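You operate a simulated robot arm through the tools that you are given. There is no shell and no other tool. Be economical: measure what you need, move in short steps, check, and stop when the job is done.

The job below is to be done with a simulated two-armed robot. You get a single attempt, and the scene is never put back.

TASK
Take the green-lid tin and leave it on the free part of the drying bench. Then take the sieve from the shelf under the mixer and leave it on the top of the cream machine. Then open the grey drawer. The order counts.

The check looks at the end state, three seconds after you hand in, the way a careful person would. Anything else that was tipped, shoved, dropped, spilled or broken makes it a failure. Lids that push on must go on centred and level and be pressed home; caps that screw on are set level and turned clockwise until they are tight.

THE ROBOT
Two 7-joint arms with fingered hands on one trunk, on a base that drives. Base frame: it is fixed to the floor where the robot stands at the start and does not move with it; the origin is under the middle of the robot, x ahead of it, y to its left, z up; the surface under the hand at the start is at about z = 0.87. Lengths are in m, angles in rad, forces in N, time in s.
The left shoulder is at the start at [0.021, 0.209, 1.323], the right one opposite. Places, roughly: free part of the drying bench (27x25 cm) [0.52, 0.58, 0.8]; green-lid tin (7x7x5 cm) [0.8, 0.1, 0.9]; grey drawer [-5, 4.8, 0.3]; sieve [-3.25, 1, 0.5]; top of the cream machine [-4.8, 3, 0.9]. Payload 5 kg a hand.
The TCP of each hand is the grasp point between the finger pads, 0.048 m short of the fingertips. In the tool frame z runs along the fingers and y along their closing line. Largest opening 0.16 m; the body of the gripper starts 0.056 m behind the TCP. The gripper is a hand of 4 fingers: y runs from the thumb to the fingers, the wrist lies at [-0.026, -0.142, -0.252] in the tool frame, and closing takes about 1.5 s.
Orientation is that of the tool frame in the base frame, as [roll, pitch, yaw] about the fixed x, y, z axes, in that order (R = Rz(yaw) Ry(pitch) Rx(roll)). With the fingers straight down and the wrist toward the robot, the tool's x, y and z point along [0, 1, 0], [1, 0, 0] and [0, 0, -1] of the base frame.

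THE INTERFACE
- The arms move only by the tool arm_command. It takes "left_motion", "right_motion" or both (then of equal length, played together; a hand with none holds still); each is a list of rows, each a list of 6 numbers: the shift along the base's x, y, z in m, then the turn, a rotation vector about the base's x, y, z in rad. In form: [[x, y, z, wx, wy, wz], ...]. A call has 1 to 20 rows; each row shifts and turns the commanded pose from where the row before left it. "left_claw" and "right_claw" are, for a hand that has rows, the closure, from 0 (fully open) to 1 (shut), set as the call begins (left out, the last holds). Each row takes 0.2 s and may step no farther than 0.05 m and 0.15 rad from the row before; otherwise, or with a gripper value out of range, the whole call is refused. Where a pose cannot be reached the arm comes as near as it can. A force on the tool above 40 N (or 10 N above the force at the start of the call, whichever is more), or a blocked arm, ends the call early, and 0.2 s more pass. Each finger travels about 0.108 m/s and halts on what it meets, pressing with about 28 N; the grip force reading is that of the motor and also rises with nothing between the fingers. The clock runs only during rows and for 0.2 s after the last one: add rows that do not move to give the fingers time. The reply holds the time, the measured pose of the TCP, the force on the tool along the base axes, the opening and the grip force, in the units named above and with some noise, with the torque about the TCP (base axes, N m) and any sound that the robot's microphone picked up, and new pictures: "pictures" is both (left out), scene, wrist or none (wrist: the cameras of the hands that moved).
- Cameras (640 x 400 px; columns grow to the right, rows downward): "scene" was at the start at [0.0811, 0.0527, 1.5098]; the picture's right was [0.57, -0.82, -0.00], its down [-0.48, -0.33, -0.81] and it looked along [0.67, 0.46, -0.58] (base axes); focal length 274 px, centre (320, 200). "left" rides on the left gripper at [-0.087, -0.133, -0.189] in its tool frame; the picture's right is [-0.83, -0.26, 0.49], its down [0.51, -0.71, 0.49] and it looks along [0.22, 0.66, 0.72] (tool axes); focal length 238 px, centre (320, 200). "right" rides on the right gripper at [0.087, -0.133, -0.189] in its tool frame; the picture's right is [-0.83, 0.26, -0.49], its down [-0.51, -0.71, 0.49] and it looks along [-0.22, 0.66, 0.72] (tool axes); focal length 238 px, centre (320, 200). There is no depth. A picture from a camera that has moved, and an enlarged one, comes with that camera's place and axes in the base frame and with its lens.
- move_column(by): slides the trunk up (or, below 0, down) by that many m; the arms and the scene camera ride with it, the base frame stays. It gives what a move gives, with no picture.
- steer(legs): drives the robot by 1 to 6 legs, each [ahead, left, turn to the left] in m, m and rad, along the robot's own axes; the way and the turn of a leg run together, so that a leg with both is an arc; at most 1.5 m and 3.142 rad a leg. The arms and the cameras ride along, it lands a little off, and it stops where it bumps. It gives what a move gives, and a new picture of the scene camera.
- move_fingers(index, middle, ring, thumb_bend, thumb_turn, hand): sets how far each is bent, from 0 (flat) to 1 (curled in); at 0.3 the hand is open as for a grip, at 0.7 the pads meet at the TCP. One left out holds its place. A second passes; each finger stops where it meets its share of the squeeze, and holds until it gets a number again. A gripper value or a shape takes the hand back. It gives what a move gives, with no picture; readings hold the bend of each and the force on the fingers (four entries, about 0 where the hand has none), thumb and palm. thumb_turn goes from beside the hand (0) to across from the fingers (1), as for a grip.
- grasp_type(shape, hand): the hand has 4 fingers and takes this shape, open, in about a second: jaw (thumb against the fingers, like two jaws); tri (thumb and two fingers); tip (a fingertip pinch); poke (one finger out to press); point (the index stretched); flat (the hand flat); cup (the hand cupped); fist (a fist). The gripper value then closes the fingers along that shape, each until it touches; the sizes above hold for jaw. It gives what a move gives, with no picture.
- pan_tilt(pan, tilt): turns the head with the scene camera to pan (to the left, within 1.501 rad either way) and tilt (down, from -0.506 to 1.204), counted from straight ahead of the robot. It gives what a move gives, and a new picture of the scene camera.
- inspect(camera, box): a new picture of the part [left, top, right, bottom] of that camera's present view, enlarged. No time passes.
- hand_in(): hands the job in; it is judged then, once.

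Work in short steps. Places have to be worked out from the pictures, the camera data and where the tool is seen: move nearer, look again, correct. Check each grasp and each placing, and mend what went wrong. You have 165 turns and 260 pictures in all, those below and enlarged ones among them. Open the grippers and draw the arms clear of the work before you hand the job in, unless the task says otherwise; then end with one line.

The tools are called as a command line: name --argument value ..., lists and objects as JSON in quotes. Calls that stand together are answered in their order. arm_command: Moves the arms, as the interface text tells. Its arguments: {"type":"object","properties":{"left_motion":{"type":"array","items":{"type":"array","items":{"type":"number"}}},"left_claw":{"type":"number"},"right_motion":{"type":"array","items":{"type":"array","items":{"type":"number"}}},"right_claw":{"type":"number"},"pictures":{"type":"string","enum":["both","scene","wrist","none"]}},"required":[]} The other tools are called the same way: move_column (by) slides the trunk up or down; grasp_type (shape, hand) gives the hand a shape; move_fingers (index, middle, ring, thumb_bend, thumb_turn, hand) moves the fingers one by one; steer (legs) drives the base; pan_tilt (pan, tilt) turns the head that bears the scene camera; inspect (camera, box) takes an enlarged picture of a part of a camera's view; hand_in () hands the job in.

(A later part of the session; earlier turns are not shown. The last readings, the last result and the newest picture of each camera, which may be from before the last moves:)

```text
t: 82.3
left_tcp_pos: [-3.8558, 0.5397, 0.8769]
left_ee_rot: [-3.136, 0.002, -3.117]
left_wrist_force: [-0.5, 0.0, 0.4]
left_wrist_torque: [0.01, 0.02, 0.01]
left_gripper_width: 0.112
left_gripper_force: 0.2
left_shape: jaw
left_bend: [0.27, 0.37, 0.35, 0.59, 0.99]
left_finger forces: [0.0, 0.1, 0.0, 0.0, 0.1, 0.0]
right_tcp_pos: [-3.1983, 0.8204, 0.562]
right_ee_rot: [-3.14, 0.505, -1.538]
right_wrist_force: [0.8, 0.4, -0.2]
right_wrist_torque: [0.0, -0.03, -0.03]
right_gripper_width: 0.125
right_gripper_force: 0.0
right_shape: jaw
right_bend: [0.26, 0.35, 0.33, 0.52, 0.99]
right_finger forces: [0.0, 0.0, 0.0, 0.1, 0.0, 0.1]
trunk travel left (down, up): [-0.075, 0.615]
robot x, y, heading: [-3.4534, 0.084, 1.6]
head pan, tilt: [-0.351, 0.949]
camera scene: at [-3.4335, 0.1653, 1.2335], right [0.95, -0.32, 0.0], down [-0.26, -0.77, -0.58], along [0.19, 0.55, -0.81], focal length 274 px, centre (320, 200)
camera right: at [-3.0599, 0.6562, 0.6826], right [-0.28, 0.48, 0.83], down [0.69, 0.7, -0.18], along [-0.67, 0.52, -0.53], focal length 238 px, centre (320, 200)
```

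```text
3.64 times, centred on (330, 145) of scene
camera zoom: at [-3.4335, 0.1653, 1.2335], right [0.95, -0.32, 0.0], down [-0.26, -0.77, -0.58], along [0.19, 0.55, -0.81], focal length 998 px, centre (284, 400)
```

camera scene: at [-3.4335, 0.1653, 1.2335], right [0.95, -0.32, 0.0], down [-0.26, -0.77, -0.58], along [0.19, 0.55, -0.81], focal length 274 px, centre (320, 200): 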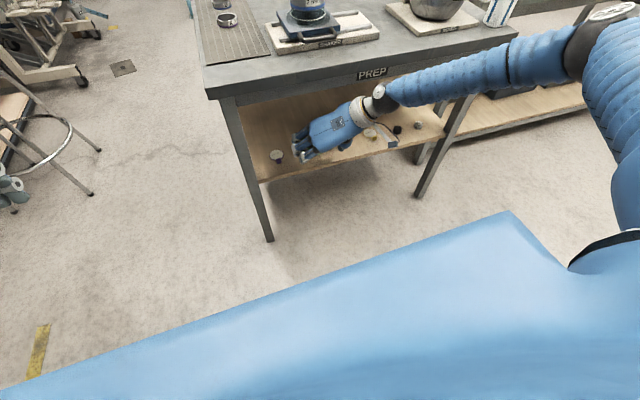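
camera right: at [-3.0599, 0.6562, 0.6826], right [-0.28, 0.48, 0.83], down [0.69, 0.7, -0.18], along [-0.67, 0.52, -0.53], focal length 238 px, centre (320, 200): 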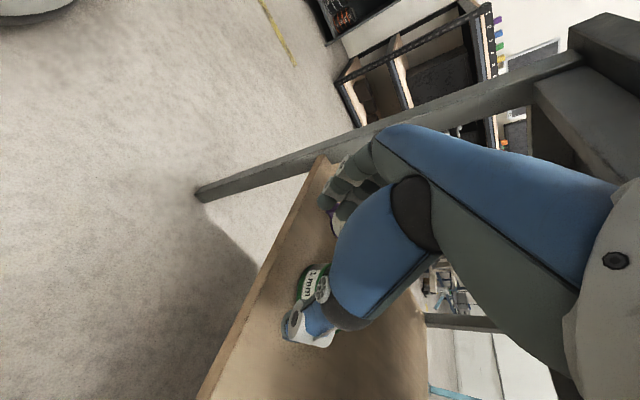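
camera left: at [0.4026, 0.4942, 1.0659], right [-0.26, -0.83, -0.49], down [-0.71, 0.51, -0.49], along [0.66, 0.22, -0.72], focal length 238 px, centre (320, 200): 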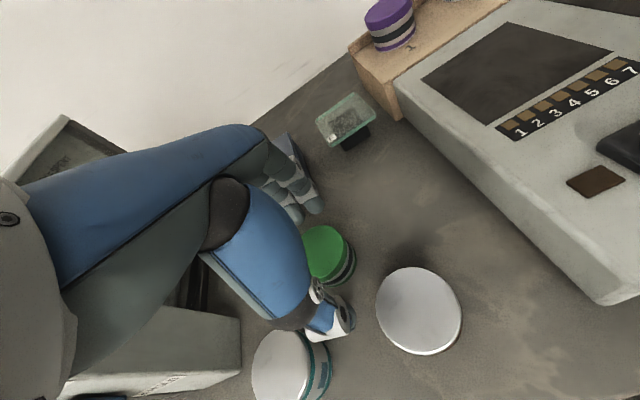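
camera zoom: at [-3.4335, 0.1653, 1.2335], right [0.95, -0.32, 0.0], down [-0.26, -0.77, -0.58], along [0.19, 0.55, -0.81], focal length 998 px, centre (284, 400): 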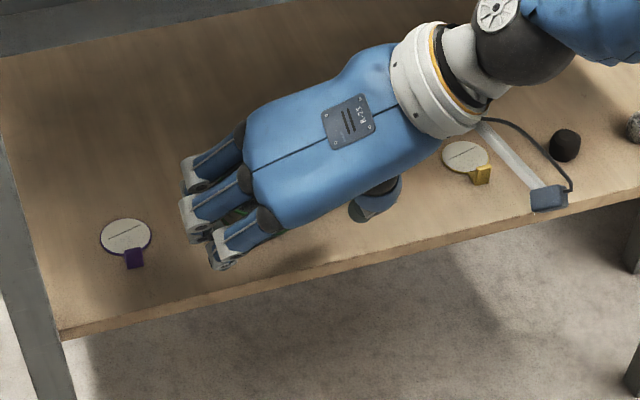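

The hand is going in cleanly under the table, with the forearm still clear of the edge. I'll advance 9.5 cm more so the fingers straddle the sieve.

arm_command --right_motion '[[0, 0.03, 0, 0, 0, 0], [0, 0.03, 0, 0, 0, 0], [0, 0.02, 0, 0, 0, 0], [0, 0.015, 0, 0, 0, 0], [0, 0, 0, 0, 0, 0]]'

inspect --camera "scene" --box '[260, 80, 400, 190]'

inspect --camera "right" --box '[200, 140, 440, 380]'

```text
t: 83.0
left_tcp_pos: [-3.8552, 0.5402, 0.8741]
left_ee_rot: [-3.135, 0.0, -3.121]
left_wrist_force: [-0.6, 0.8, -0.5]
left_wrist_torque: [-0.17, -0.01, -0.01]
left_gripper_width: 0.112
left_gripper_force: 0.1
left_shape: jaw
left_bend: [0.27, 0.37, 0.35, 0.59, 0.99]
left_finger forces: [0.0, 0.0, 0.0, 0.0, 0.0, 0.1]
right_tcp_pos: [-3.1957, 0.8783, 0.5519]
right_ee_rot: [-3.139, 0.495, -1.532]
right_wrist_force: [0.9, -8.0, -1.3]
right_wrist_torque: [2.39, 0.31, -1.28]
right_gripper_width: 0.1247
right_gripper_force: 0.0
right_shape: jaw
right_bend: [0.26, 0.35, 0.33, 0.52, 0.99]
right_finger forces: [0.0, 0.0, 0.0, 0.0, 0.0, 0.0]
trunk travel left (down, up): [-0.075, 0.615]
robot x, y, heading: [-3.4535, 0.0834, 1.593]
head pan, tilt: [-0.351, 0.949]
stopped in row 3 (right hand): the force on the tool passed its limit at 79 N (the readings are from after the stop); the commanded pose is now the measured one
camera scene: at [-3.4331, 0.1663, 1.2333], right [0.95, -0.32, 0.0], down [-0.26, -0.77, -0.58], along [0.19, 0.55, -0.81], focal length 274 px, centre (320, 200)
camera right: at [-3.0566, 0.7175, 0.6765], right [-0.28, 0.49, 0.82], down [0.68, 0.7, -0.19], along [-0.67, 0.51, -0.53], focal length 238 px, centre (320, 200)
```

scene: 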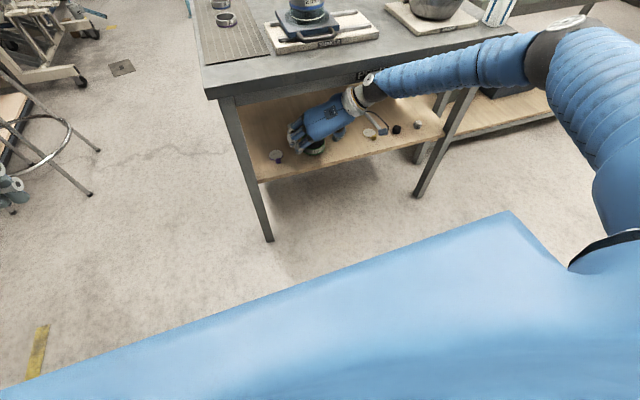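
right: 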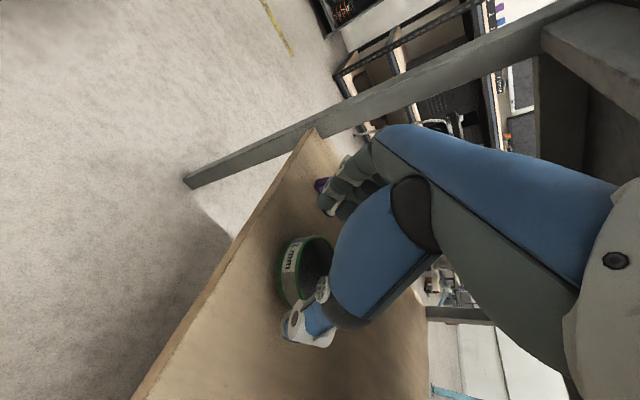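

```text
3.64 times, centred on (330, 135) of scene
camera zoom: at [-3.4331, 0.1663, 1.2333], right [0.95, -0.32, 0.0], down [-0.26, -0.77, -0.58], along [0.19, 0.55, -0.81], focal length 998 px, centre (284, 436)
```

zoom: 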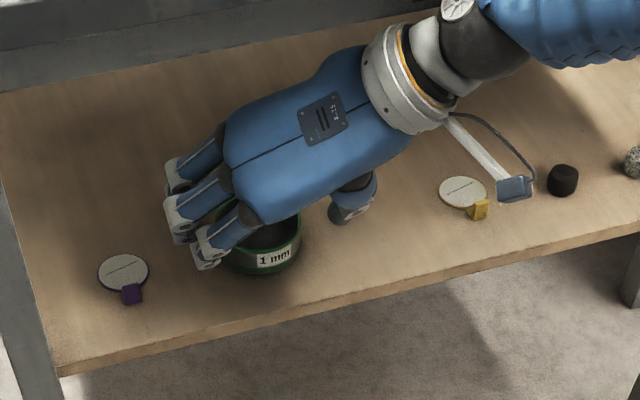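

```text
1.67 times, centred on (320, 260) of right
camera zoom: at [-3.0566, 0.7175, 0.6765], right [-0.28, 0.49, 0.82], down [0.68, 0.7, -0.19], along [-0.67, 0.51, -0.53], focal length 397 px, centre (320, 100)
```

zoom: 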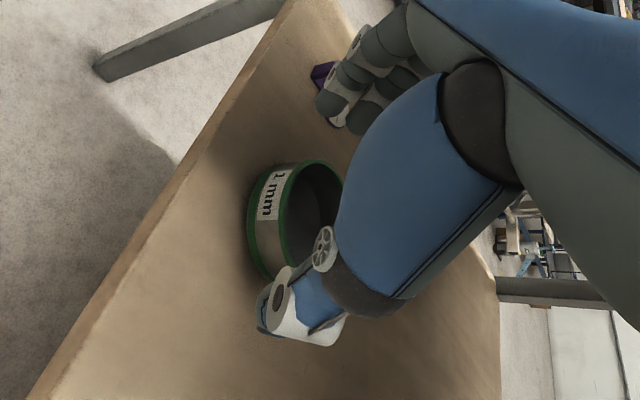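

The wrist ball met the table's underside edge (79 N peak). The sieve looks unmoved. I'll back straight out, lower the trunk so the forearm comes in flatter, and tilt the hand more so that the wrist rides lower.

arm_command --right_motion '[[0, -0.03, 0, 0, 0, 0], [0, -0.04, 0, 0, 0, 0], [0, -0.04, 0, 0, 0, 0], [0, -0.04, 0, 0, 0, 0], [0, 0, 0, 0, 0, 0]]' --pictures "none"

move_column --by -0.07

arm_command --right_motion '[[0, 0, 0.03, 0.05, 0, -0.08], [0, 0, 0.03, 0.05, 0, -0.08], [0, 0, 0.01, 0.06, 0, -0.08], [0, 0, 0, 0, 0, 0]]'

inspect --camera "scene" --box '[240, 60, 440, 220]'

```text
t: 84.2
left_tcp_pos: [-3.8552, 0.5408, 0.8761]
left_ee_rot: [-3.135, 0.003, -3.119]
left_wrist_force: [-0.2, 0.1, -0.6]
left_wrist_torque: [0.0, 0.01, 0.03]
left_gripper_width: 0.112
left_gripper_force: 0.2
left_shape: jaw
left_bend: [0.27, 0.37, 0.35, 0.59, 0.99]
left_finger forces: [0.1, 0.0, 0.1, 0.0, 0.1, 0.0]
right_tcp_pos: [-3.1965, 0.728, 0.5541]
right_ee_rot: [-3.137, 0.498, -1.531]
right_wrist_force: [-0.4, 0.1, 0.7]
right_wrist_torque: [-0.02, 0.02, 0.0]
right_gripper_width: 0.1251
right_gripper_force: 0.0
right_shape: jaw
right_bend: [0.26, 0.35, 0.33, 0.52, 0.99]
right_finger forces: [0.0, 0.0, 0.0, 0.1, 0.0, 0.0]
trunk travel left (down, up): [-0.075, 0.615]
robot x, y, heading: [-3.4525, 0.0828, 1.595]
head pan, tilt: [-0.351, 0.949]
```

```text
t: 85.3
left_tcp_pos: [-3.8553, 0.5403, 0.805]
left_ee_rot: [-3.136, 0.004, -3.119]
left_wrist_force: [0.5, -0.7, 1.0]
left_wrist_torque: [0.05, -0.02, 0.0]
left_gripper_width: 0.1117
left_gripper_force: 0.0
left_shape: jaw
left_bend: [0.27, 0.37, 0.35, 0.59, 0.99]
left_finger forces: [0.1, 0.0, 0.0, 0.0, 0.0, 0.0]
right_tcp_pos: [-3.1956, 0.7283, 0.4845]
right_ee_rot: [-3.137, 0.5, -1.531]
right_wrist_force: [-0.6, -0.5, 0.3]
right_wrist_torque: [0.02, -0.01, 0.01]
right_gripper_width: 0.1251
right_gripper_force: 0.1
right_shape: jaw
right_bend: [0.26, 0.35, 0.33, 0.52, 0.99]
right_finger forces: [0.0, 0.0, 0.0, 0.1, 0.0, 0.0]
trunk travel left (down, up): [-0.005, 0.685]
robot x, y, heading: [-3.4559, 0.0814, 1.591]
head pan, tilt: [-0.351, 0.949]
```

```text
t: 86.3
left_tcp_pos: [-3.8551, 0.5413, 0.8042]
left_ee_rot: [-3.137, 0.002, -3.121]
left_wrist_force: [0.0, -0.7, 0.3]
left_wrist_torque: [0.01, 0.04, 0.04]
left_gripper_width: 0.1119
left_gripper_force: 0.0
left_shape: jaw
left_bend: [0.27, 0.37, 0.35, 0.59, 0.99]
left_finger forces: [0.0, 0.0, 0.0, 0.0, 0.0, 0.0]
right_tcp_pos: [-3.1946, 0.7273, 0.555]
right_ee_rot: [3.129, 0.655, -1.782]
right_wrist_force: [0.4, 0.1, 0.0]
right_wrist_torque: [0.02, 0.01, 0.02]
right_gripper_width: 0.1248
right_gripper_force: 0.1
right_shape: jaw
right_bend: [0.26, 0.35, 0.33, 0.52, 0.99]
right_finger forces: [0.0, 0.1, 0.1, 0.1, 0.0, 0.2]
trunk travel left (down, up): [-0.005, 0.685]
robot x, y, heading: [-3.4577, 0.0851, 1.599]
head pan, tilt: [-0.351, 0.949]
camera scene: at [-3.4332, 0.1649, 1.1634], right [0.95, -0.32, 0.0], down [-0.26, -0.77, -0.58], along [0.19, 0.55, -0.81], focal length 274 px, centre (320, 200)
camera right: at [-3.1015, 0.5207, 0.6487], right [-0.17, 0.41, 0.9], down [0.84, 0.54, -0.09], along [-0.52, 0.73, -0.43], focal length 238 px, centre (320, 200)
```

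scene: 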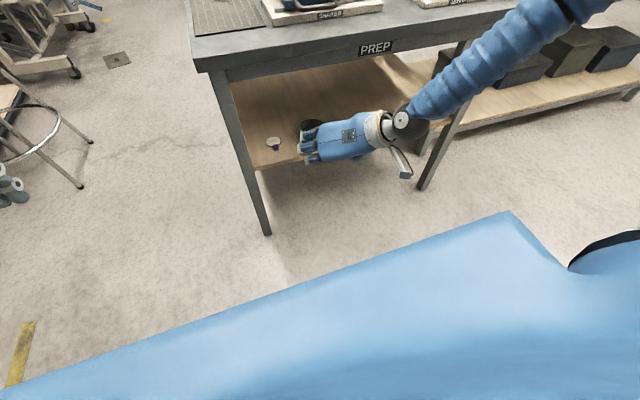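
right: 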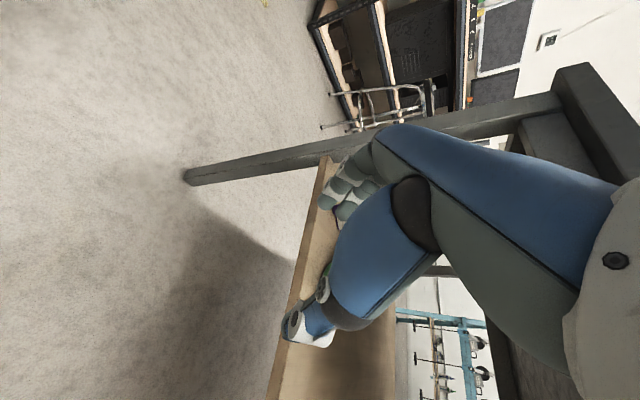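

```text
2.50 times, centred on (340, 140) of scene
camera zoom: at [-3.4332, 0.1649, 1.1634], right [0.95, -0.32, 0.0], down [-0.26, -0.77, -0.58], along [0.19, 0.55, -0.81], focal length 686 px, centre (270, 350)
```

zoom: 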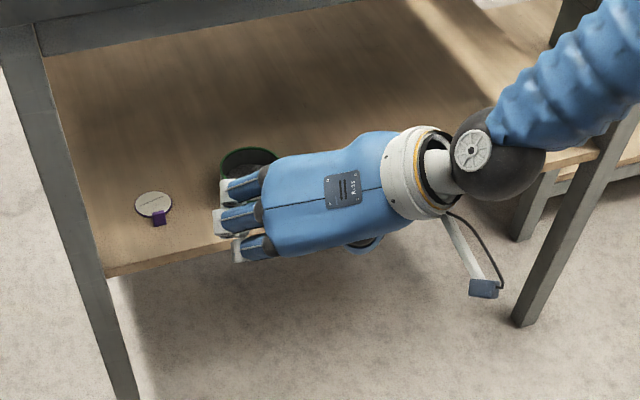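

I'll add a little more tilt and advance at z≈0.545. I'll move in short steps and check the wrist ball against the table edge.

arm_command --right_motion '[[-0.004, 0.02, -0.005, 0.117, -0.025, 0], [-0.004, 0.04, -0.003, 0, 0, 0], [0, 0.04, -0.002, 0, 0, 0], [0, 0.03, 0, 0, 0, 0], [0, 0, 0, 0, 0, 0]]'

inspect --camera "scene" --box '[240, 40, 440, 200]'

```text
t: 87.5
left_tcp_pos: [-3.856, 0.5399, 0.8045]
left_ee_rot: [-3.134, 0.002, -3.119]
left_wrist_force: [-0.1, 0.4, 0.6]
left_wrist_torque: [0.0, -0.02, -0.03]
left_gripper_width: 0.1116
left_gripper_force: 0.1
left_shape: jaw
left_bend: [0.27, 0.37, 0.35, 0.59, 0.99]
left_finger forces: [0.0, 0.0, 0.0, 0.1, 0.0, 0.1]
right_tcp_pos: [-3.2041, 0.8567, 0.5432]
right_ee_rot: [3.127, 0.774, -1.782]
right_wrist_force: [0.0, -0.2, 1.0]
right_wrist_torque: [-0.03, 0.0, -0.04]
right_gripper_width: 0.1247
right_gripper_force: 0.1
right_shape: jaw
right_bend: [0.26, 0.35, 0.33, 0.52, 0.99]
right_finger forces: [0.1, 0.0, 0.0, 0.0, 0.0, 0.1]
trunk travel left (down, up): [-0.005, 0.685]
robot x, y, heading: [-3.4562, 0.0837, 1.595]
head pan, tilt: [-0.351, 0.949]
camera scene: at [-3.4334, 0.1649, 1.1635], right [0.95, -0.32, 0.0], down [-0.26, -0.77, -0.58], along [0.19, 0.55, -0.81], focal length 274 px, centre (320, 200)
camera right: at [-3.1112, 0.6396, 0.6156], right [-0.19, 0.3, 0.93], down [0.84, 0.55, 0.0], along [-0.51, 0.78, -0.36], focal length 238 px, centre (320, 200)
```

scene: 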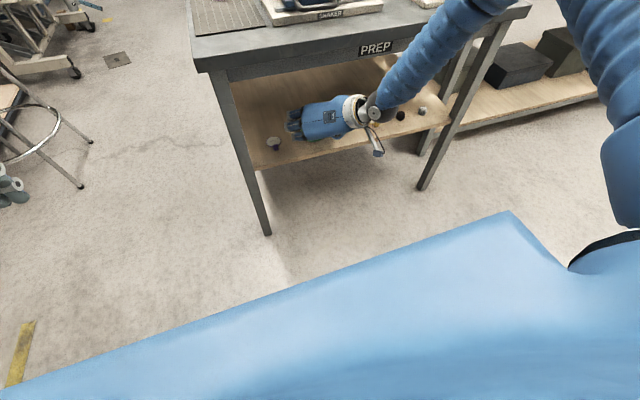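
right: 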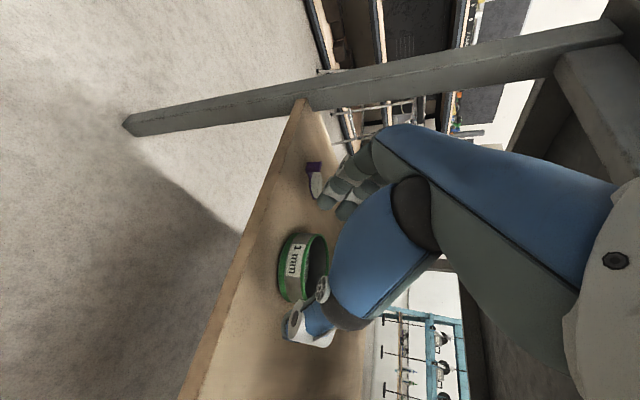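

```text
2.50 times, centred on (340, 120) of scene
camera zoom: at [-3.4334, 0.1649, 1.1635], right [0.95, -0.32, 0.0], down [-0.26, -0.77, -0.58], along [0.19, 0.55, -0.81], focal length 686 px, centre (270, 400)
```

zoom: 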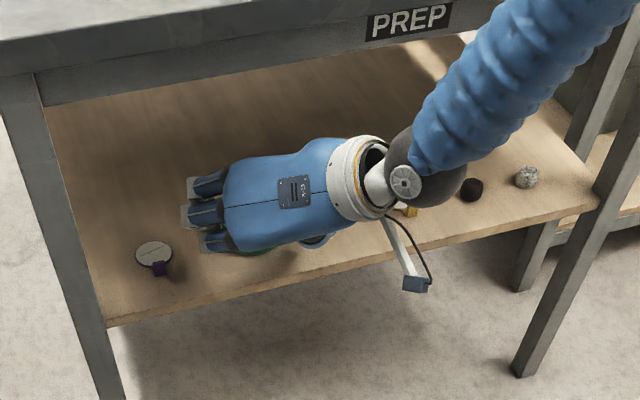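

The wrist is clear now: the ball is at about z 0.74 and the sleeve is behind the edge. I'll open slightly wider for clearance and advance the last 5 cm.

arm_command --right_motion '[[0, 0, 0, 0, 0, 0], [0, 0.02, 0, 0, 0, 0], [0, 0.02, 0, 0, 0, 0], [0, 0.012, 0, 0, 0, 0], [0, 0, 0, 0, 0, 0]]' --right_claw 0.1

inspect --camera "scene" --box '[260, 80, 380, 170]'

inspect --camera "right" --box '[240, 130, 400, 360]'

```text
t: 88.7
left_tcp_pos: [-3.8561, 0.5401, 0.8055]
left_ee_rot: [-3.138, 0.001, -3.119]
left_wrist_force: [0.5, 0.4, 0.2]
left_wrist_torque: [0.05, -0.03, -0.01]
left_gripper_width: 0.112
left_gripper_force: 0.0
left_shape: jaw
left_bend: [0.27, 0.37, 0.35, 0.59, 0.99]
left_finger forces: [0.0, 0.0, 0.0, 0.0, 0.0, 0.0]
right_tcp_pos: [-3.2049, 0.9084, 0.5438]
right_ee_rot: [3.127, 0.777, -1.783]
right_wrist_force: [-0.1, 0.1, -0.7]
right_wrist_torque: [0.01, 0.0, 0.02]
right_gripper_width: 0.1438
right_gripper_force: 0.1
right_shape: jaw
right_bend: [0.27, 0.32, 0.31, 0.38, 0.98]
right_finger forces: [0.0, 0.0, 0.0, 0.1, 0.0, 0.0]
trunk travel left (down, up): [-0.005, 0.685]
robot x, y, heading: [-3.4546, 0.0825, 1.595]
head pan, tilt: [-0.351, 0.949]
camera scene: at [-3.4333, 0.165, 1.1635], right [0.95, -0.32, 0.0], down [-0.26, -0.77, -0.58], along [0.19, 0.55, -0.81], focal length 274 px, centre (320, 200)
camera right: at [-3.1119, 0.693, 0.6161], right [-0.19, 0.3, 0.93], down [0.84, 0.55, 0.0], along [-0.51, 0.78, -0.36], focal length 238 px, centre (320, 200)
```

scene: 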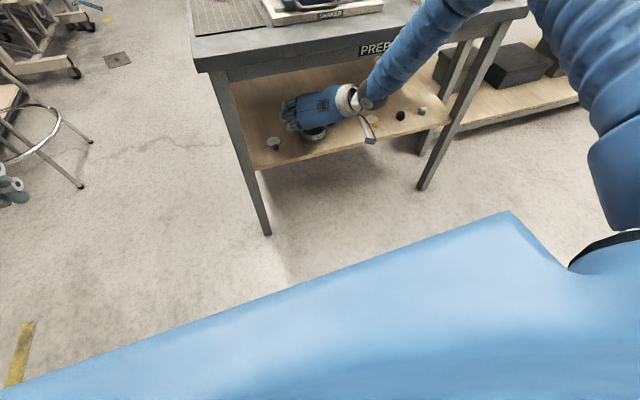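
right: 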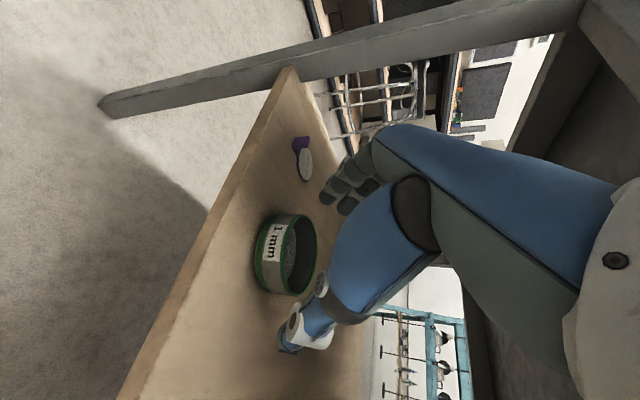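

```text
4.44 times, centred on (320, 125) of scene
camera zoom: at [-3.4333, 0.165, 1.1635], right [0.95, -0.32, 0.0], down [-0.26, -0.77, -0.58], along [0.19, 0.55, -0.81], focal length 1220 px, centre (320, 533)
```

zoom: 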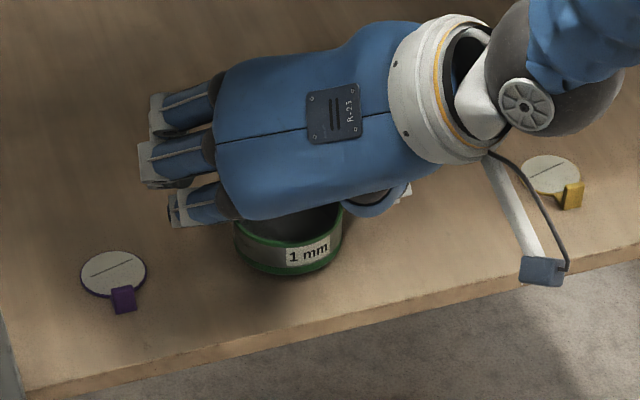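

```text
1.74 times, centred on (320, 245) of right
camera zoom: at [-3.1119, 0.693, 0.6161], right [-0.19, 0.3, 0.93], down [0.84, 0.55, 0.0], along [-0.51, 0.78, -0.36], focal length 414 px, centre (320, 122)
```

zoom: 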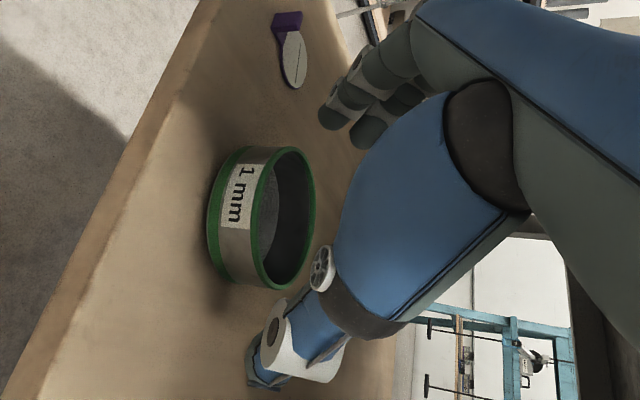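

The fingertips are still above the rim: the lowest is at z≈0.516 and the rim at 0.507. The thumb sits a bit lower. I'll roll slightly to level finger and thumb, and lower 2.2 cm with force watch.

arm_command --right_motion '[[0, 0, -0.008, 0, -0.05, 0], [0, 0, -0.008, 0, -0.05, 0], [0, 0, -0.006, 0, 0, 0], [0, 0, 0, 0, 0, 0]]' --pictures "none"

inspect --camera "right" --box '[240, 130, 400, 360]'

inspect --camera "scene" --box '[260, 80, 380, 170]'

```text
t: 89.7
left_tcp_pos: [-3.8555, 0.5394, 0.806]
left_ee_rot: [-3.136, 0.002, -3.119]
left_wrist_force: [0.3, 1.4, 0.5]
left_wrist_torque: [0.03, 0.0, 0.01]
left_gripper_width: 0.1118
left_gripper_force: 0.0
left_shape: jaw
left_bend: [0.27, 0.37, 0.35, 0.59, 0.99]
left_finger forces: [0.1, 0.1, 0.0, 0.1, 0.0, 0.0]
right_tcp_pos: [-3.2038, 0.91, 0.5228]
right_ee_rot: [-3.014, 0.792, -1.68]
right_wrist_force: [-0.6, -0.9, 0.9]
right_wrist_torque: [0.02, 0.01, -0.01]
right_gripper_width: 0.1437
right_gripper_force: 0.0
right_shape: jaw
right_bend: [0.27, 0.32, 0.31, 0.38, 0.98]
right_finger forces: [0.0, 0.1, 0.1, 0.1, 0.1, 0.0]
trunk travel left (down, up): [-0.005, 0.685]
robot x, y, heading: [-3.454, 0.0849, 1.591]
head pan, tilt: [-0.351, 0.949]
```

```text
1.74 times, centred on (320, 245) of right
camera zoom: at [-3.1195, 0.6927, 0.6032], right [-0.29, 0.3, 0.91], down [0.83, 0.55, 0.08], along [-0.48, 0.78, -0.41], focal length 414 px, centre (320, 122)
```

zoom: 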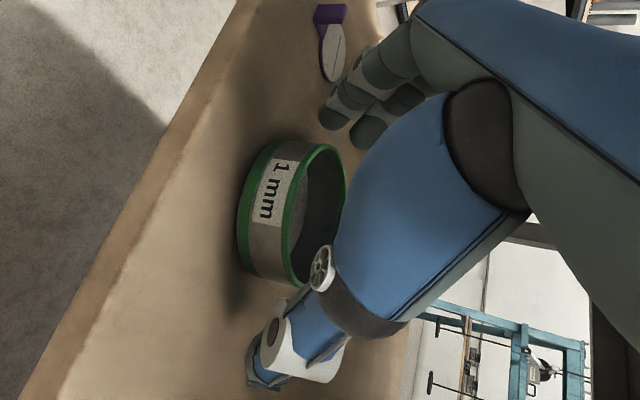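

```text
4.44 times, centred on (320, 125) of scene
camera zoom: at [-3.4333, 0.1649, 1.1635], right [0.95, -0.32, 0.0], down [-0.26, -0.77, -0.58], along [0.19, 0.55, -0.81], focal length 1220 px, centre (320, 533)
```

zoom: 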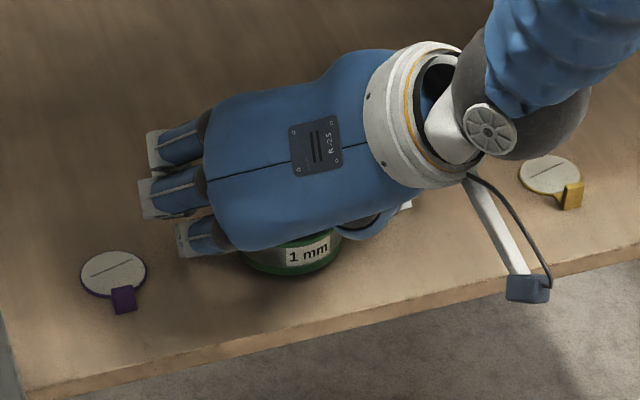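

The lowest finger is now beside the sieve wall at z≈0.485. I'll lower 8 mm more, carefully, and close.

arm_command --right_motion '[[0, 0, -0.004, 0, 0, 0], [0, 0, -0.004, 0, 0, 0], [0, 0, 0, 0, 0, 0]]' --pictures "none"

arm_command --right_motion '[[0, 0, 0, 0, 0, 0], [0, 0, 0, 0, 0, 0], [0, 0, 0, 0, 0, 0], [0, 0, 0, 0, 0, 0], [0, 0, 0, 0, 0, 0], [0, 0, 0, 0, 0, 0], [0, 0, 0, 0, 0, 0]]' --right_claw 0.55 --pictures "none"

inspect --camera "right" --box '[240, 130, 400, 360]'

inspect --camera "scene" --box '[260, 80, 380, 170]'

```text
t: 90.5
left_tcp_pos: [-3.8555, 0.54, 0.8048]
left_ee_rot: [-3.137, 0.002, -3.118]
left_wrist_force: [0.5, -0.1, -0.2]
left_wrist_torque: [0.0, 0.02, -0.02]
left_gripper_width: 0.1121
left_gripper_force: 0.1
left_shape: jaw
left_bend: [0.27, 0.37, 0.35, 0.59, 0.99]
left_finger forces: [0.0, 0.1, 0.0, 0.0, 0.0, 0.1]
right_tcp_pos: [-3.2041, 0.9097, 0.5144]
right_ee_rot: [-3.014, 0.792, -1.681]
right_wrist_force: [0.6, -0.5, -0.4]
right_wrist_torque: [0.01, 0.01, -0.01]
right_gripper_width: 0.1439
right_gripper_force: 0.1
right_shape: jaw
right_bend: [0.27, 0.32, 0.31, 0.38, 0.98]
right_finger forces: [0.0, 0.2, 0.0, 0.1, 0.0, 0.0]
trunk travel left (down, up): [-0.005, 0.685]
robot x, y, heading: [-3.4584, 0.0826, 1.592]
head pan, tilt: [-0.351, 0.949]
```

```text
t: 92.1
left_tcp_pos: [-3.8546, 0.5394, 0.8059]
left_ee_rot: [-3.136, 0.0, -3.119]
left_wrist_force: [-0.5, -0.9, -0.1]
left_wrist_torque: [0.0, -0.01, -0.01]
left_gripper_width: 0.1118
left_gripper_force: 0.0
left_shape: jaw
left_bend: [0.27, 0.37, 0.35, 0.59, 0.99]
left_finger forces: [0.0, 0.1, 0.0, 0.0, 0.0, 0.0]
right_tcp_pos: [-3.2044, 0.9091, 0.5143]
right_ee_rot: [-3.017, 0.792, -1.681]
right_wrist_force: [0.5, -0.5, 0.1]
right_wrist_torque: [0.0, 0.05, 0.03]
right_gripper_width: 0.0848
right_gripper_force: 27.7
right_shape: jaw
right_bend: [0.74, 0.44, 0.44, 0.68, 1.0]
right_finger forces: [15.1, 8.5, 0.0, 0.0, 24.2, 0.0]
trunk travel left (down, up): [-0.005, 0.685]
robot x, y, heading: [-3.4551, 0.0795, 1.597]
head pan, tilt: [-0.351, 0.949]
```

```text
1.74 times, centred on (320, 245) of right
camera zoom: at [-3.1193, 0.6931, 0.5952], right [-0.29, 0.3, 0.91], down [0.83, 0.55, 0.08], along [-0.48, 0.78, -0.41], focal length 414 px, centre (320, 122)
```

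zoom: 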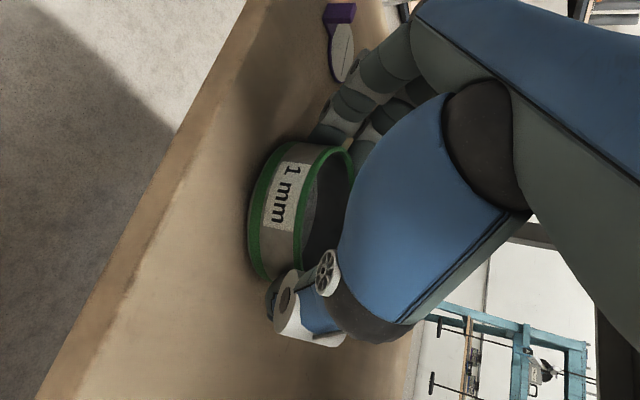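

```text
4.44 times, centred on (320, 125) of scene
camera zoom: at [-3.4333, 0.1649, 1.1635], right [0.95, -0.32, 0.0], down [-0.26, -0.77, -0.58], along [0.19, 0.55, -0.81], focal length 1220 px, centre (320, 533)
```

zoom: 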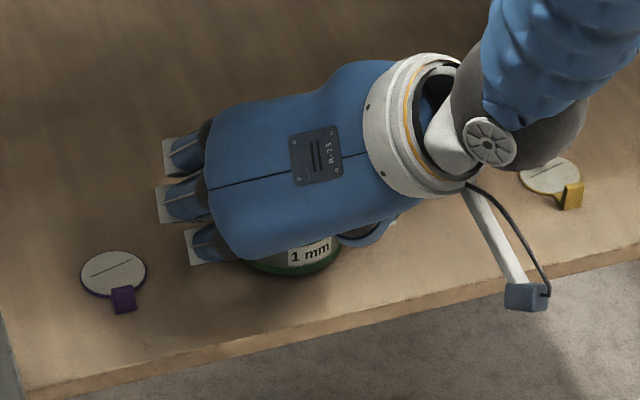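

The sieve is gripped: index, middle and thumb in contact at 28 N. I'll lift 2 cm and check.

arm_command --right_motion '[[0, 0, 0.006, 0, 0, 0], [0, 0, 0.007, 0, 0, 0], [0, 0, 0.007, 0, 0, 0], [0, 0, 0, 0, 0, 0]]' --right_claw 0.9 --pictures "none"

inspect --camera "right" --box '[240, 130, 400, 360]'

inspect --camera "scene" --box '[240, 40, 440, 180]'

```text
t: 93.1
left_tcp_pos: [-3.8555, 0.5407, 0.8052]
left_ee_rot: [-3.137, 0.003, -3.119]
left_wrist_force: [-1.4, 0.0, 0.9]
left_wrist_torque: [0.01, 0.01, 0.0]
left_gripper_width: 0.112
left_gripper_force: 0.2
left_shape: jaw
left_bend: [0.27, 0.37, 0.35, 0.59, 0.99]
left_finger forces: [0.0, 0.0, 0.0, 0.0, 0.0, 0.0]
right_tcp_pos: [-3.2041, 0.9104, 0.5343]
right_ee_rot: [-3.012, 0.792, -1.68]
right_wrist_force: [0.0, -0.6, -1.5]
right_wrist_torque: [-0.1, -0.02, -0.02]
right_gripper_width: 0.0848
right_gripper_force: 27.7
right_shape: jaw
right_bend: [0.74, 0.44, 0.44, 0.68, 1.0]
right_finger forces: [15.5, 8.7, 0.1, 0.0, 24.3, 0.1]
trunk travel left (down, up): [-0.005, 0.685]
robot x, y, heading: [-3.4515, 0.0838, 1.59]
head pan, tilt: [-0.351, 0.949]
```

```text
1.74 times, centred on (320, 245) of right
camera zoom: at [-3.1196, 0.6934, 0.6153], right [-0.29, 0.3, 0.91], down [0.83, 0.55, 0.08], along [-0.48, 0.78, -0.41], focal length 414 px, centre (320, 122)
```

zoom: 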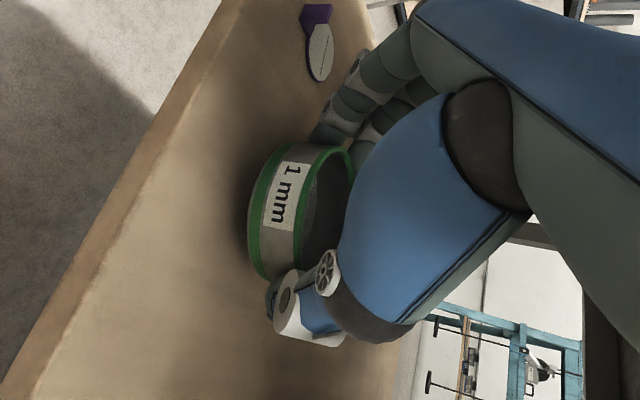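

```text
2.86 times, centred on (340, 110) of scene
camera zoom: at [-3.4334, 0.165, 1.1634], right [0.95, -0.32, 0.0], down [-0.26, -0.77, -0.58], along [0.19, 0.55, -0.81], focal length 784 px, centre (263, 457)
```

zoom: 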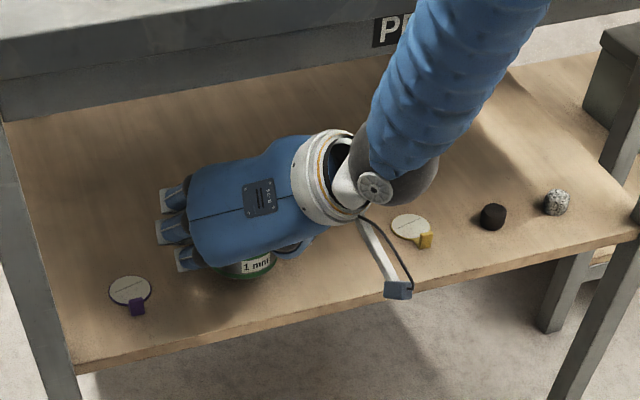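

Lifted and level. The base sits about 4.3 cm under the TCP height. I'll withdraw straight out from under the table.

arm_command --right_motion '[[0, -0.03, 0, 0, 0, 0], [0, -0.04, 0, 0, 0, 0], [0, -0.04, 0, 0, 0, 0], [0, -0.04, 0, 0, 0, 0], [0, -0.04, 0, 0, 0, 0], [0, -0.03, 0, 0, 0, 0], [0, -0.02, 0, 0, 0, 0], [0, 0, 0, 0, 0, 0]]'

```text
t: 94.9
left_tcp_pos: [-3.8542, 0.5409, 0.8057]
left_ee_rot: [-3.135, 0.001, -3.117]
left_wrist_force: [-0.4, -0.4, 0.9]
left_wrist_torque: [-0.01, -0.02, -0.01]
left_gripper_width: 0.1118
left_gripper_force: 0.0
left_shape: jaw
left_bend: [0.27, 0.37, 0.35, 0.59, 0.99]
left_finger forces: [0.0, 0.0, 0.1, 0.1, 0.0, 0.0]
right_tcp_pos: [-3.203, 0.6677, 0.5358]
right_ee_rot: [-3.016, 0.792, -1.684]
right_wrist_force: [0.1, 0.9, -0.8]
right_wrist_torque: [-0.05, 0.0, -0.03]
right_gripper_width: 0.0848
right_gripper_force: 27.8
right_shape: jaw
right_bend: [0.74, 0.44, 0.44, 0.68, 1.0]
right_finger forces: [15.3, 8.6, 0.0, 0.0, 24.0, 0.1]
trunk travel left (down, up): [-0.005, 0.685]
robot x, y, heading: [-3.4571, 0.0844, 1.598]
head pan, tilt: [-0.351, 0.949]
camera scene: at [-3.4334, 0.1649, 1.1635], right [0.95, -0.32, 0.0], down [-0.26, -0.77, -0.58], along [0.19, 0.55, -0.81], focal length 274 px, centre (320, 200)
camera right: at [-3.1186, 0.4518, 0.6164], right [-0.29, 0.3, 0.91], down [0.83, 0.55, 0.08], along [-0.48, 0.78, -0.41], focal length 238 px, centre (320, 200)
```

scene: 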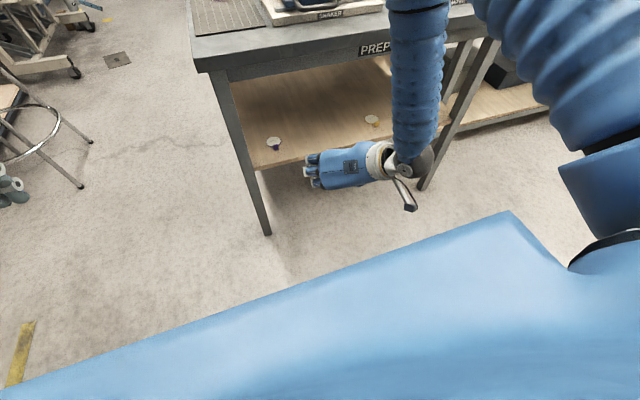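
right: 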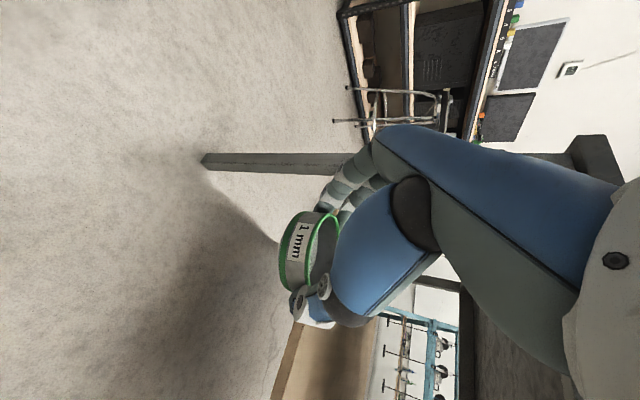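

The sieve is clear of the table and firmly held. I'll raise the trunk and look toward the far side for the route and the cream machine.

steer --legs '[[-0.1, 0, 0]]'

move_column --by 0.4

pan_tilt --pan 0.35 --tilt 0.35

```text
t: 96.1
left_tcp_pos: [-3.8528, 0.4363, 0.8061]
left_ee_rot: [-3.138, 0.001, -3.119]
left_wrist_force: [-1.0, 0.0, 0.3]
left_wrist_torque: [0.09, -0.02, 0.01]
left_gripper_width: 0.1121
left_gripper_force: 0.0
left_shape: jaw
left_bend: [0.27, 0.37, 0.35, 0.59, 0.99]
left_finger forces: [0.1, 0.1, 0.0, 0.1, 0.0, 0.0]
right_tcp_pos: [-3.2012, 0.5661, 0.5364]
right_ee_rot: [-3.015, 0.791, -1.682]
right_wrist_force: [-0.3, -1.0, -0.9]
right_wrist_torque: [-0.07, 0.04, 0.02]
right_gripper_width: 0.0847
right_gripper_force: 27.9
right_shape: jaw
right_bend: [0.74, 0.44, 0.44, 0.68, 1.0]
right_finger forces: [15.3, 8.7, 0.1, 0.0, 24.2, 0.0]
trunk travel left (down, up): [-0.005, 0.685]
robot x, y, heading: [-3.4564, -0.0219, 1.592]
head pan, tilt: [-0.351, 0.949]
camera scene: at [-3.4309, 0.0619, 1.1636], right [0.95, -0.32, 0.0], down [-0.26, -0.77, -0.58], along [0.19, 0.55, -0.81], focal length 274 px, centre (320, 200)
```

scene: 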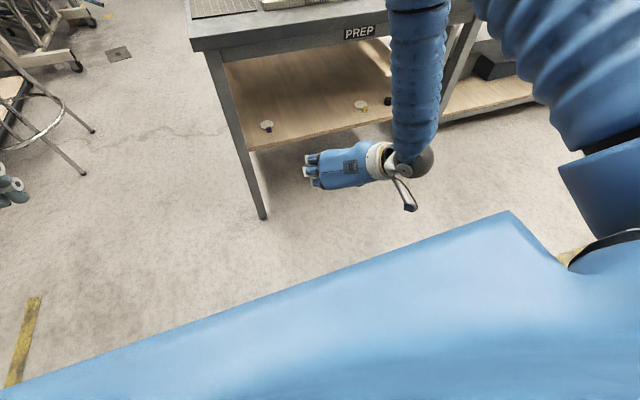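

```text
t: 99.9
left_tcp_pos: [-3.8524, 0.4375, 1.2046]
left_ee_rot: [-3.136, 0.001, -3.119]
left_wrist_force: [0.1, -0.3, -0.3]
left_wrist_torque: [-0.05, -0.02, 0.02]
left_gripper_width: 0.1119
left_gripper_force: 0.0
left_shape: jaw
left_bend: [0.27, 0.37, 0.35, 0.59, 0.99]
left_finger forces: [0.1, 0.0, 0.0, 0.0, 0.0, 0.0]
right_tcp_pos: [-3.202, 0.5668, 0.9354]
right_ee_rot: [-3.015, 0.791, -1.682]
right_wrist_force: [0.3, 0.0, -1.4]
right_wrist_torque: [-0.04, 0.03, -0.01]
right_gripper_width: 0.0848
right_gripper_force: 27.9
right_shape: jaw
right_bend: [0.74, 0.44, 0.44, 0.68, 1.0]
right_finger forces: [15.3, 8.7, 0.1, 0.0, 24.1, 0.1]
trunk travel left (down, up): [-0.405, 0.285]
robot x, y, heading: [-3.4544, -0.0191, 1.59]
head pan, tilt: [-0.351, 0.949]
```

```text
t: 101.0
left_tcp_pos: [-3.853, 0.4379, 1.2044]
left_ee_rot: [-3.138, 0.003, -3.119]
left_wrist_force: [0.1, -0.4, 0.6]
left_wrist_torque: [0.01, -0.01, 0.01]
left_gripper_width: 0.1118
left_gripper_force: 0.0
left_shape: jaw
left_bend: [0.27, 0.37, 0.35, 0.59, 0.99]
left_finger forces: [0.0, 0.0, 0.0, 0.0, 0.0, 0.0]
right_tcp_pos: [-3.2012, 0.5672, 0.936]
right_ee_rot: [-3.016, 0.792, -1.681]
right_wrist_force: [0.4, -0.4, -0.9]
right_wrist_torque: [-0.08, 0.03, 0.01]
right_gripper_width: 0.0849
right_gripper_force: 27.8
right_shape: jaw
right_bend: [0.74, 0.44, 0.44, 0.68, 1.0]
right_finger forces: [15.3, 8.7, 0.0, 0.1, 24.0, 0.0]
trunk travel left (down, up): [-0.405, 0.285]
robot x, y, heading: [-3.4508, -0.0166, 1.594]
head pan, tilt: [0.351, 0.351]
camera scene: at [-3.4883, 0.0809, 1.6145], right [0.93, 0.37, 0.0], down [0.13, -0.32, -0.94], along [-0.34, 0.87, -0.34], focal length 274 px, centre (320, 200)
```

scene: 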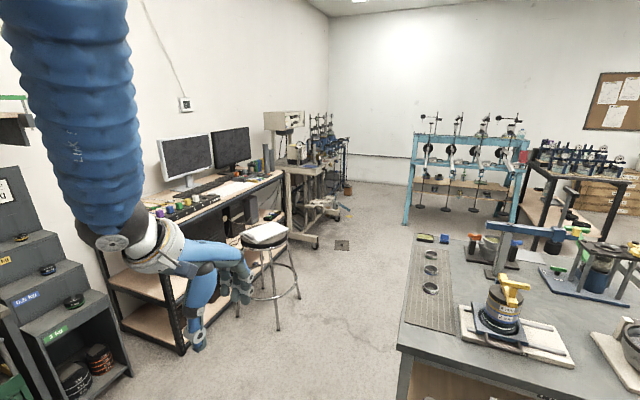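

I can see the stool, the monitor desk and the cream apparatus beyond. I'll enlarge that part.

inspect --camera "scene" --box '[240, 90, 380, 260]'

```text
2.35 times, centred on (310, 175) of scene
camera zoom: at [-3.4883, 0.0809, 1.6145], right [0.93, 0.37, 0.0], down [0.13, -0.32, -0.94], along [-0.34, 0.87, -0.34], focal length 646 px, centre (344, 259)
```

zoom: 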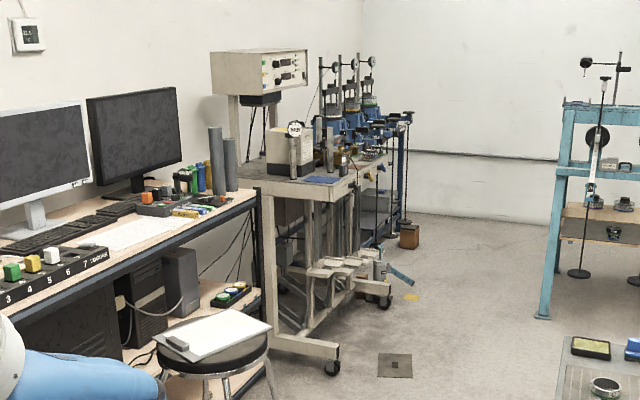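

The cream apparatus on castors stands around (-4.8, 3). The gap between stool and table is about 0.83 m. I'll raise the trunk more, shift left into the gap's middle, and drive on toward y≈2.3.

move_column --by 0.2

steer --legs '[[0, 0.45, -0.02], [1.2, 0, 0]]'

```text
t: 103.2
left_tcp_pos: [-3.8522, 0.4374, 1.4063]
left_ee_rot: [-3.136, 0.002, -3.119]
left_wrist_force: [0.4, 0.0, 0.1]
left_wrist_torque: [0.0, -0.01, 0.01]
left_gripper_width: 0.1119
left_gripper_force: 0.0
left_shape: jaw
left_bend: [0.27, 0.37, 0.35, 0.59, 0.99]
left_finger forces: [0.1, 0.0, 0.0, 0.0, 0.0, 0.0]
right_tcp_pos: [-3.2014, 0.5681, 1.1354]
right_ee_rot: [-3.016, 0.791, -1.681]
right_wrist_force: [-0.7, 0.2, -1.8]
right_wrist_torque: [-0.08, 0.03, -0.01]
right_gripper_width: 0.0848
right_gripper_force: 27.9
right_shape: jaw
right_bend: [0.74, 0.44, 0.44, 0.68, 1.0]
right_finger forces: [15.3, 8.7, 0.0, 0.0, 24.2, 0.0]
trunk travel left (down, up): [-0.605, 0.085]
robot x, y, heading: [-3.4485, -0.0185, 1.594]
head pan, tilt: [0.351, 0.351]
```

```text
t: 111.7
left_tcp_pos: [-4.2543, 1.6861, 1.4052]
left_ee_rot: [-3.138, 0.001, 3.117]
left_wrist_force: [0.1, -0.5, 0.1]
left_wrist_torque: [-0.01, -0.03, -0.01]
left_gripper_width: 0.1121
left_gripper_force: 0.1
left_shape: jaw
left_bend: [0.27, 0.37, 0.35, 0.59, 0.99]
left_finger forces: [0.1, 0.0, 0.1, 0.0, 0.0, 0.1]
right_tcp_pos: [-3.5965, 1.7835, 1.1345]
right_ee_rot: [-3.016, 0.793, -1.729]
right_wrist_force: [0.0, -0.4, -1.3]
right_wrist_torque: [-0.04, -0.01, 0.0]
right_gripper_width: 0.0848
right_gripper_force: 28.1
right_shape: jaw
right_bend: [0.74, 0.44, 0.44, 0.68, 1.0]
right_finger forces: [15.3, 8.7, 0.1, 0.0, 24.1, 0.0]
trunk travel left (down, up): [-0.605, 0.085]
robot x, y, heading: [-3.8747, 1.2124, 1.549]
head pan, tilt: [0.351, 0.351]
camera scene: at [-3.907, 1.3119, 1.8146], right [0.95, 0.32, 0.0], down [0.11, -0.33, -0.94], along [-0.3, 0.89, -0.34], focal length 274 px, centre (320, 200)
```

scene: 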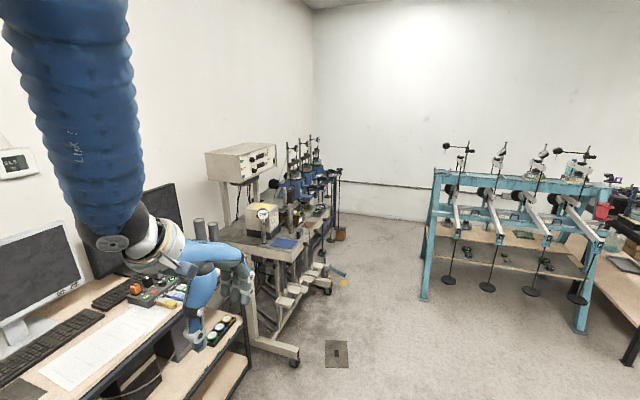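

The way is clear. I'll enlarge the cream machine's top from here.

inspect --camera "scene" --box '[200, 130, 360, 260]'

inspect --camera "scene" --box '[220, 200, 360, 380]'

```text
3.08 times, centred on (280, 195) of scene
camera zoom: at [-3.907, 1.3119, 1.8146], right [0.95, 0.32, 0.0], down [0.11, -0.33, -0.94], along [-0.3, 0.89, -0.34], focal length 844 px, centre (443, 215)
```

zoom: 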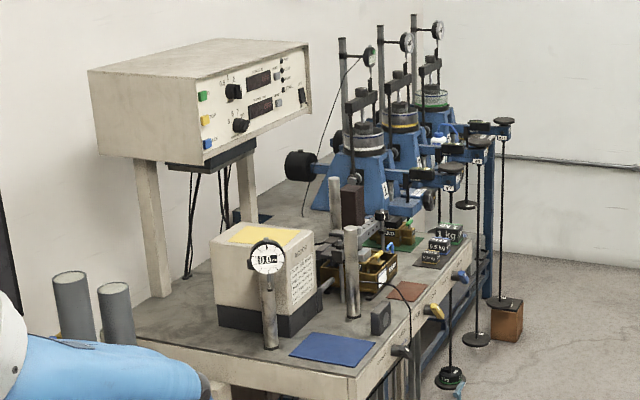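

```text
2.22 times, centred on (290, 290) of scene
camera zoom: at [-3.907, 1.3119, 1.8146], right [0.95, 0.32, 0.0], down [0.11, -0.33, -0.94], along [-0.3, 0.89, -0.34], focal length 610 px, centre (387, 0)
```

zoom: 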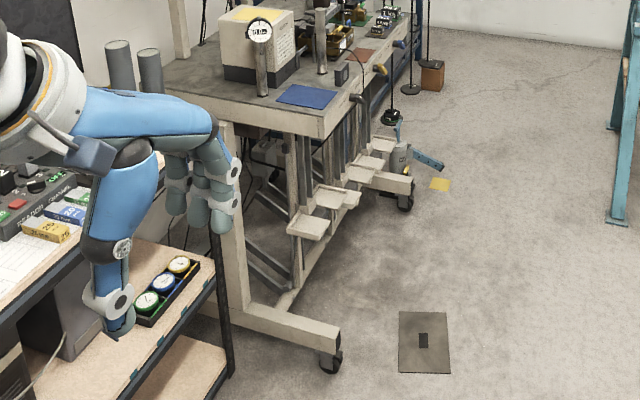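

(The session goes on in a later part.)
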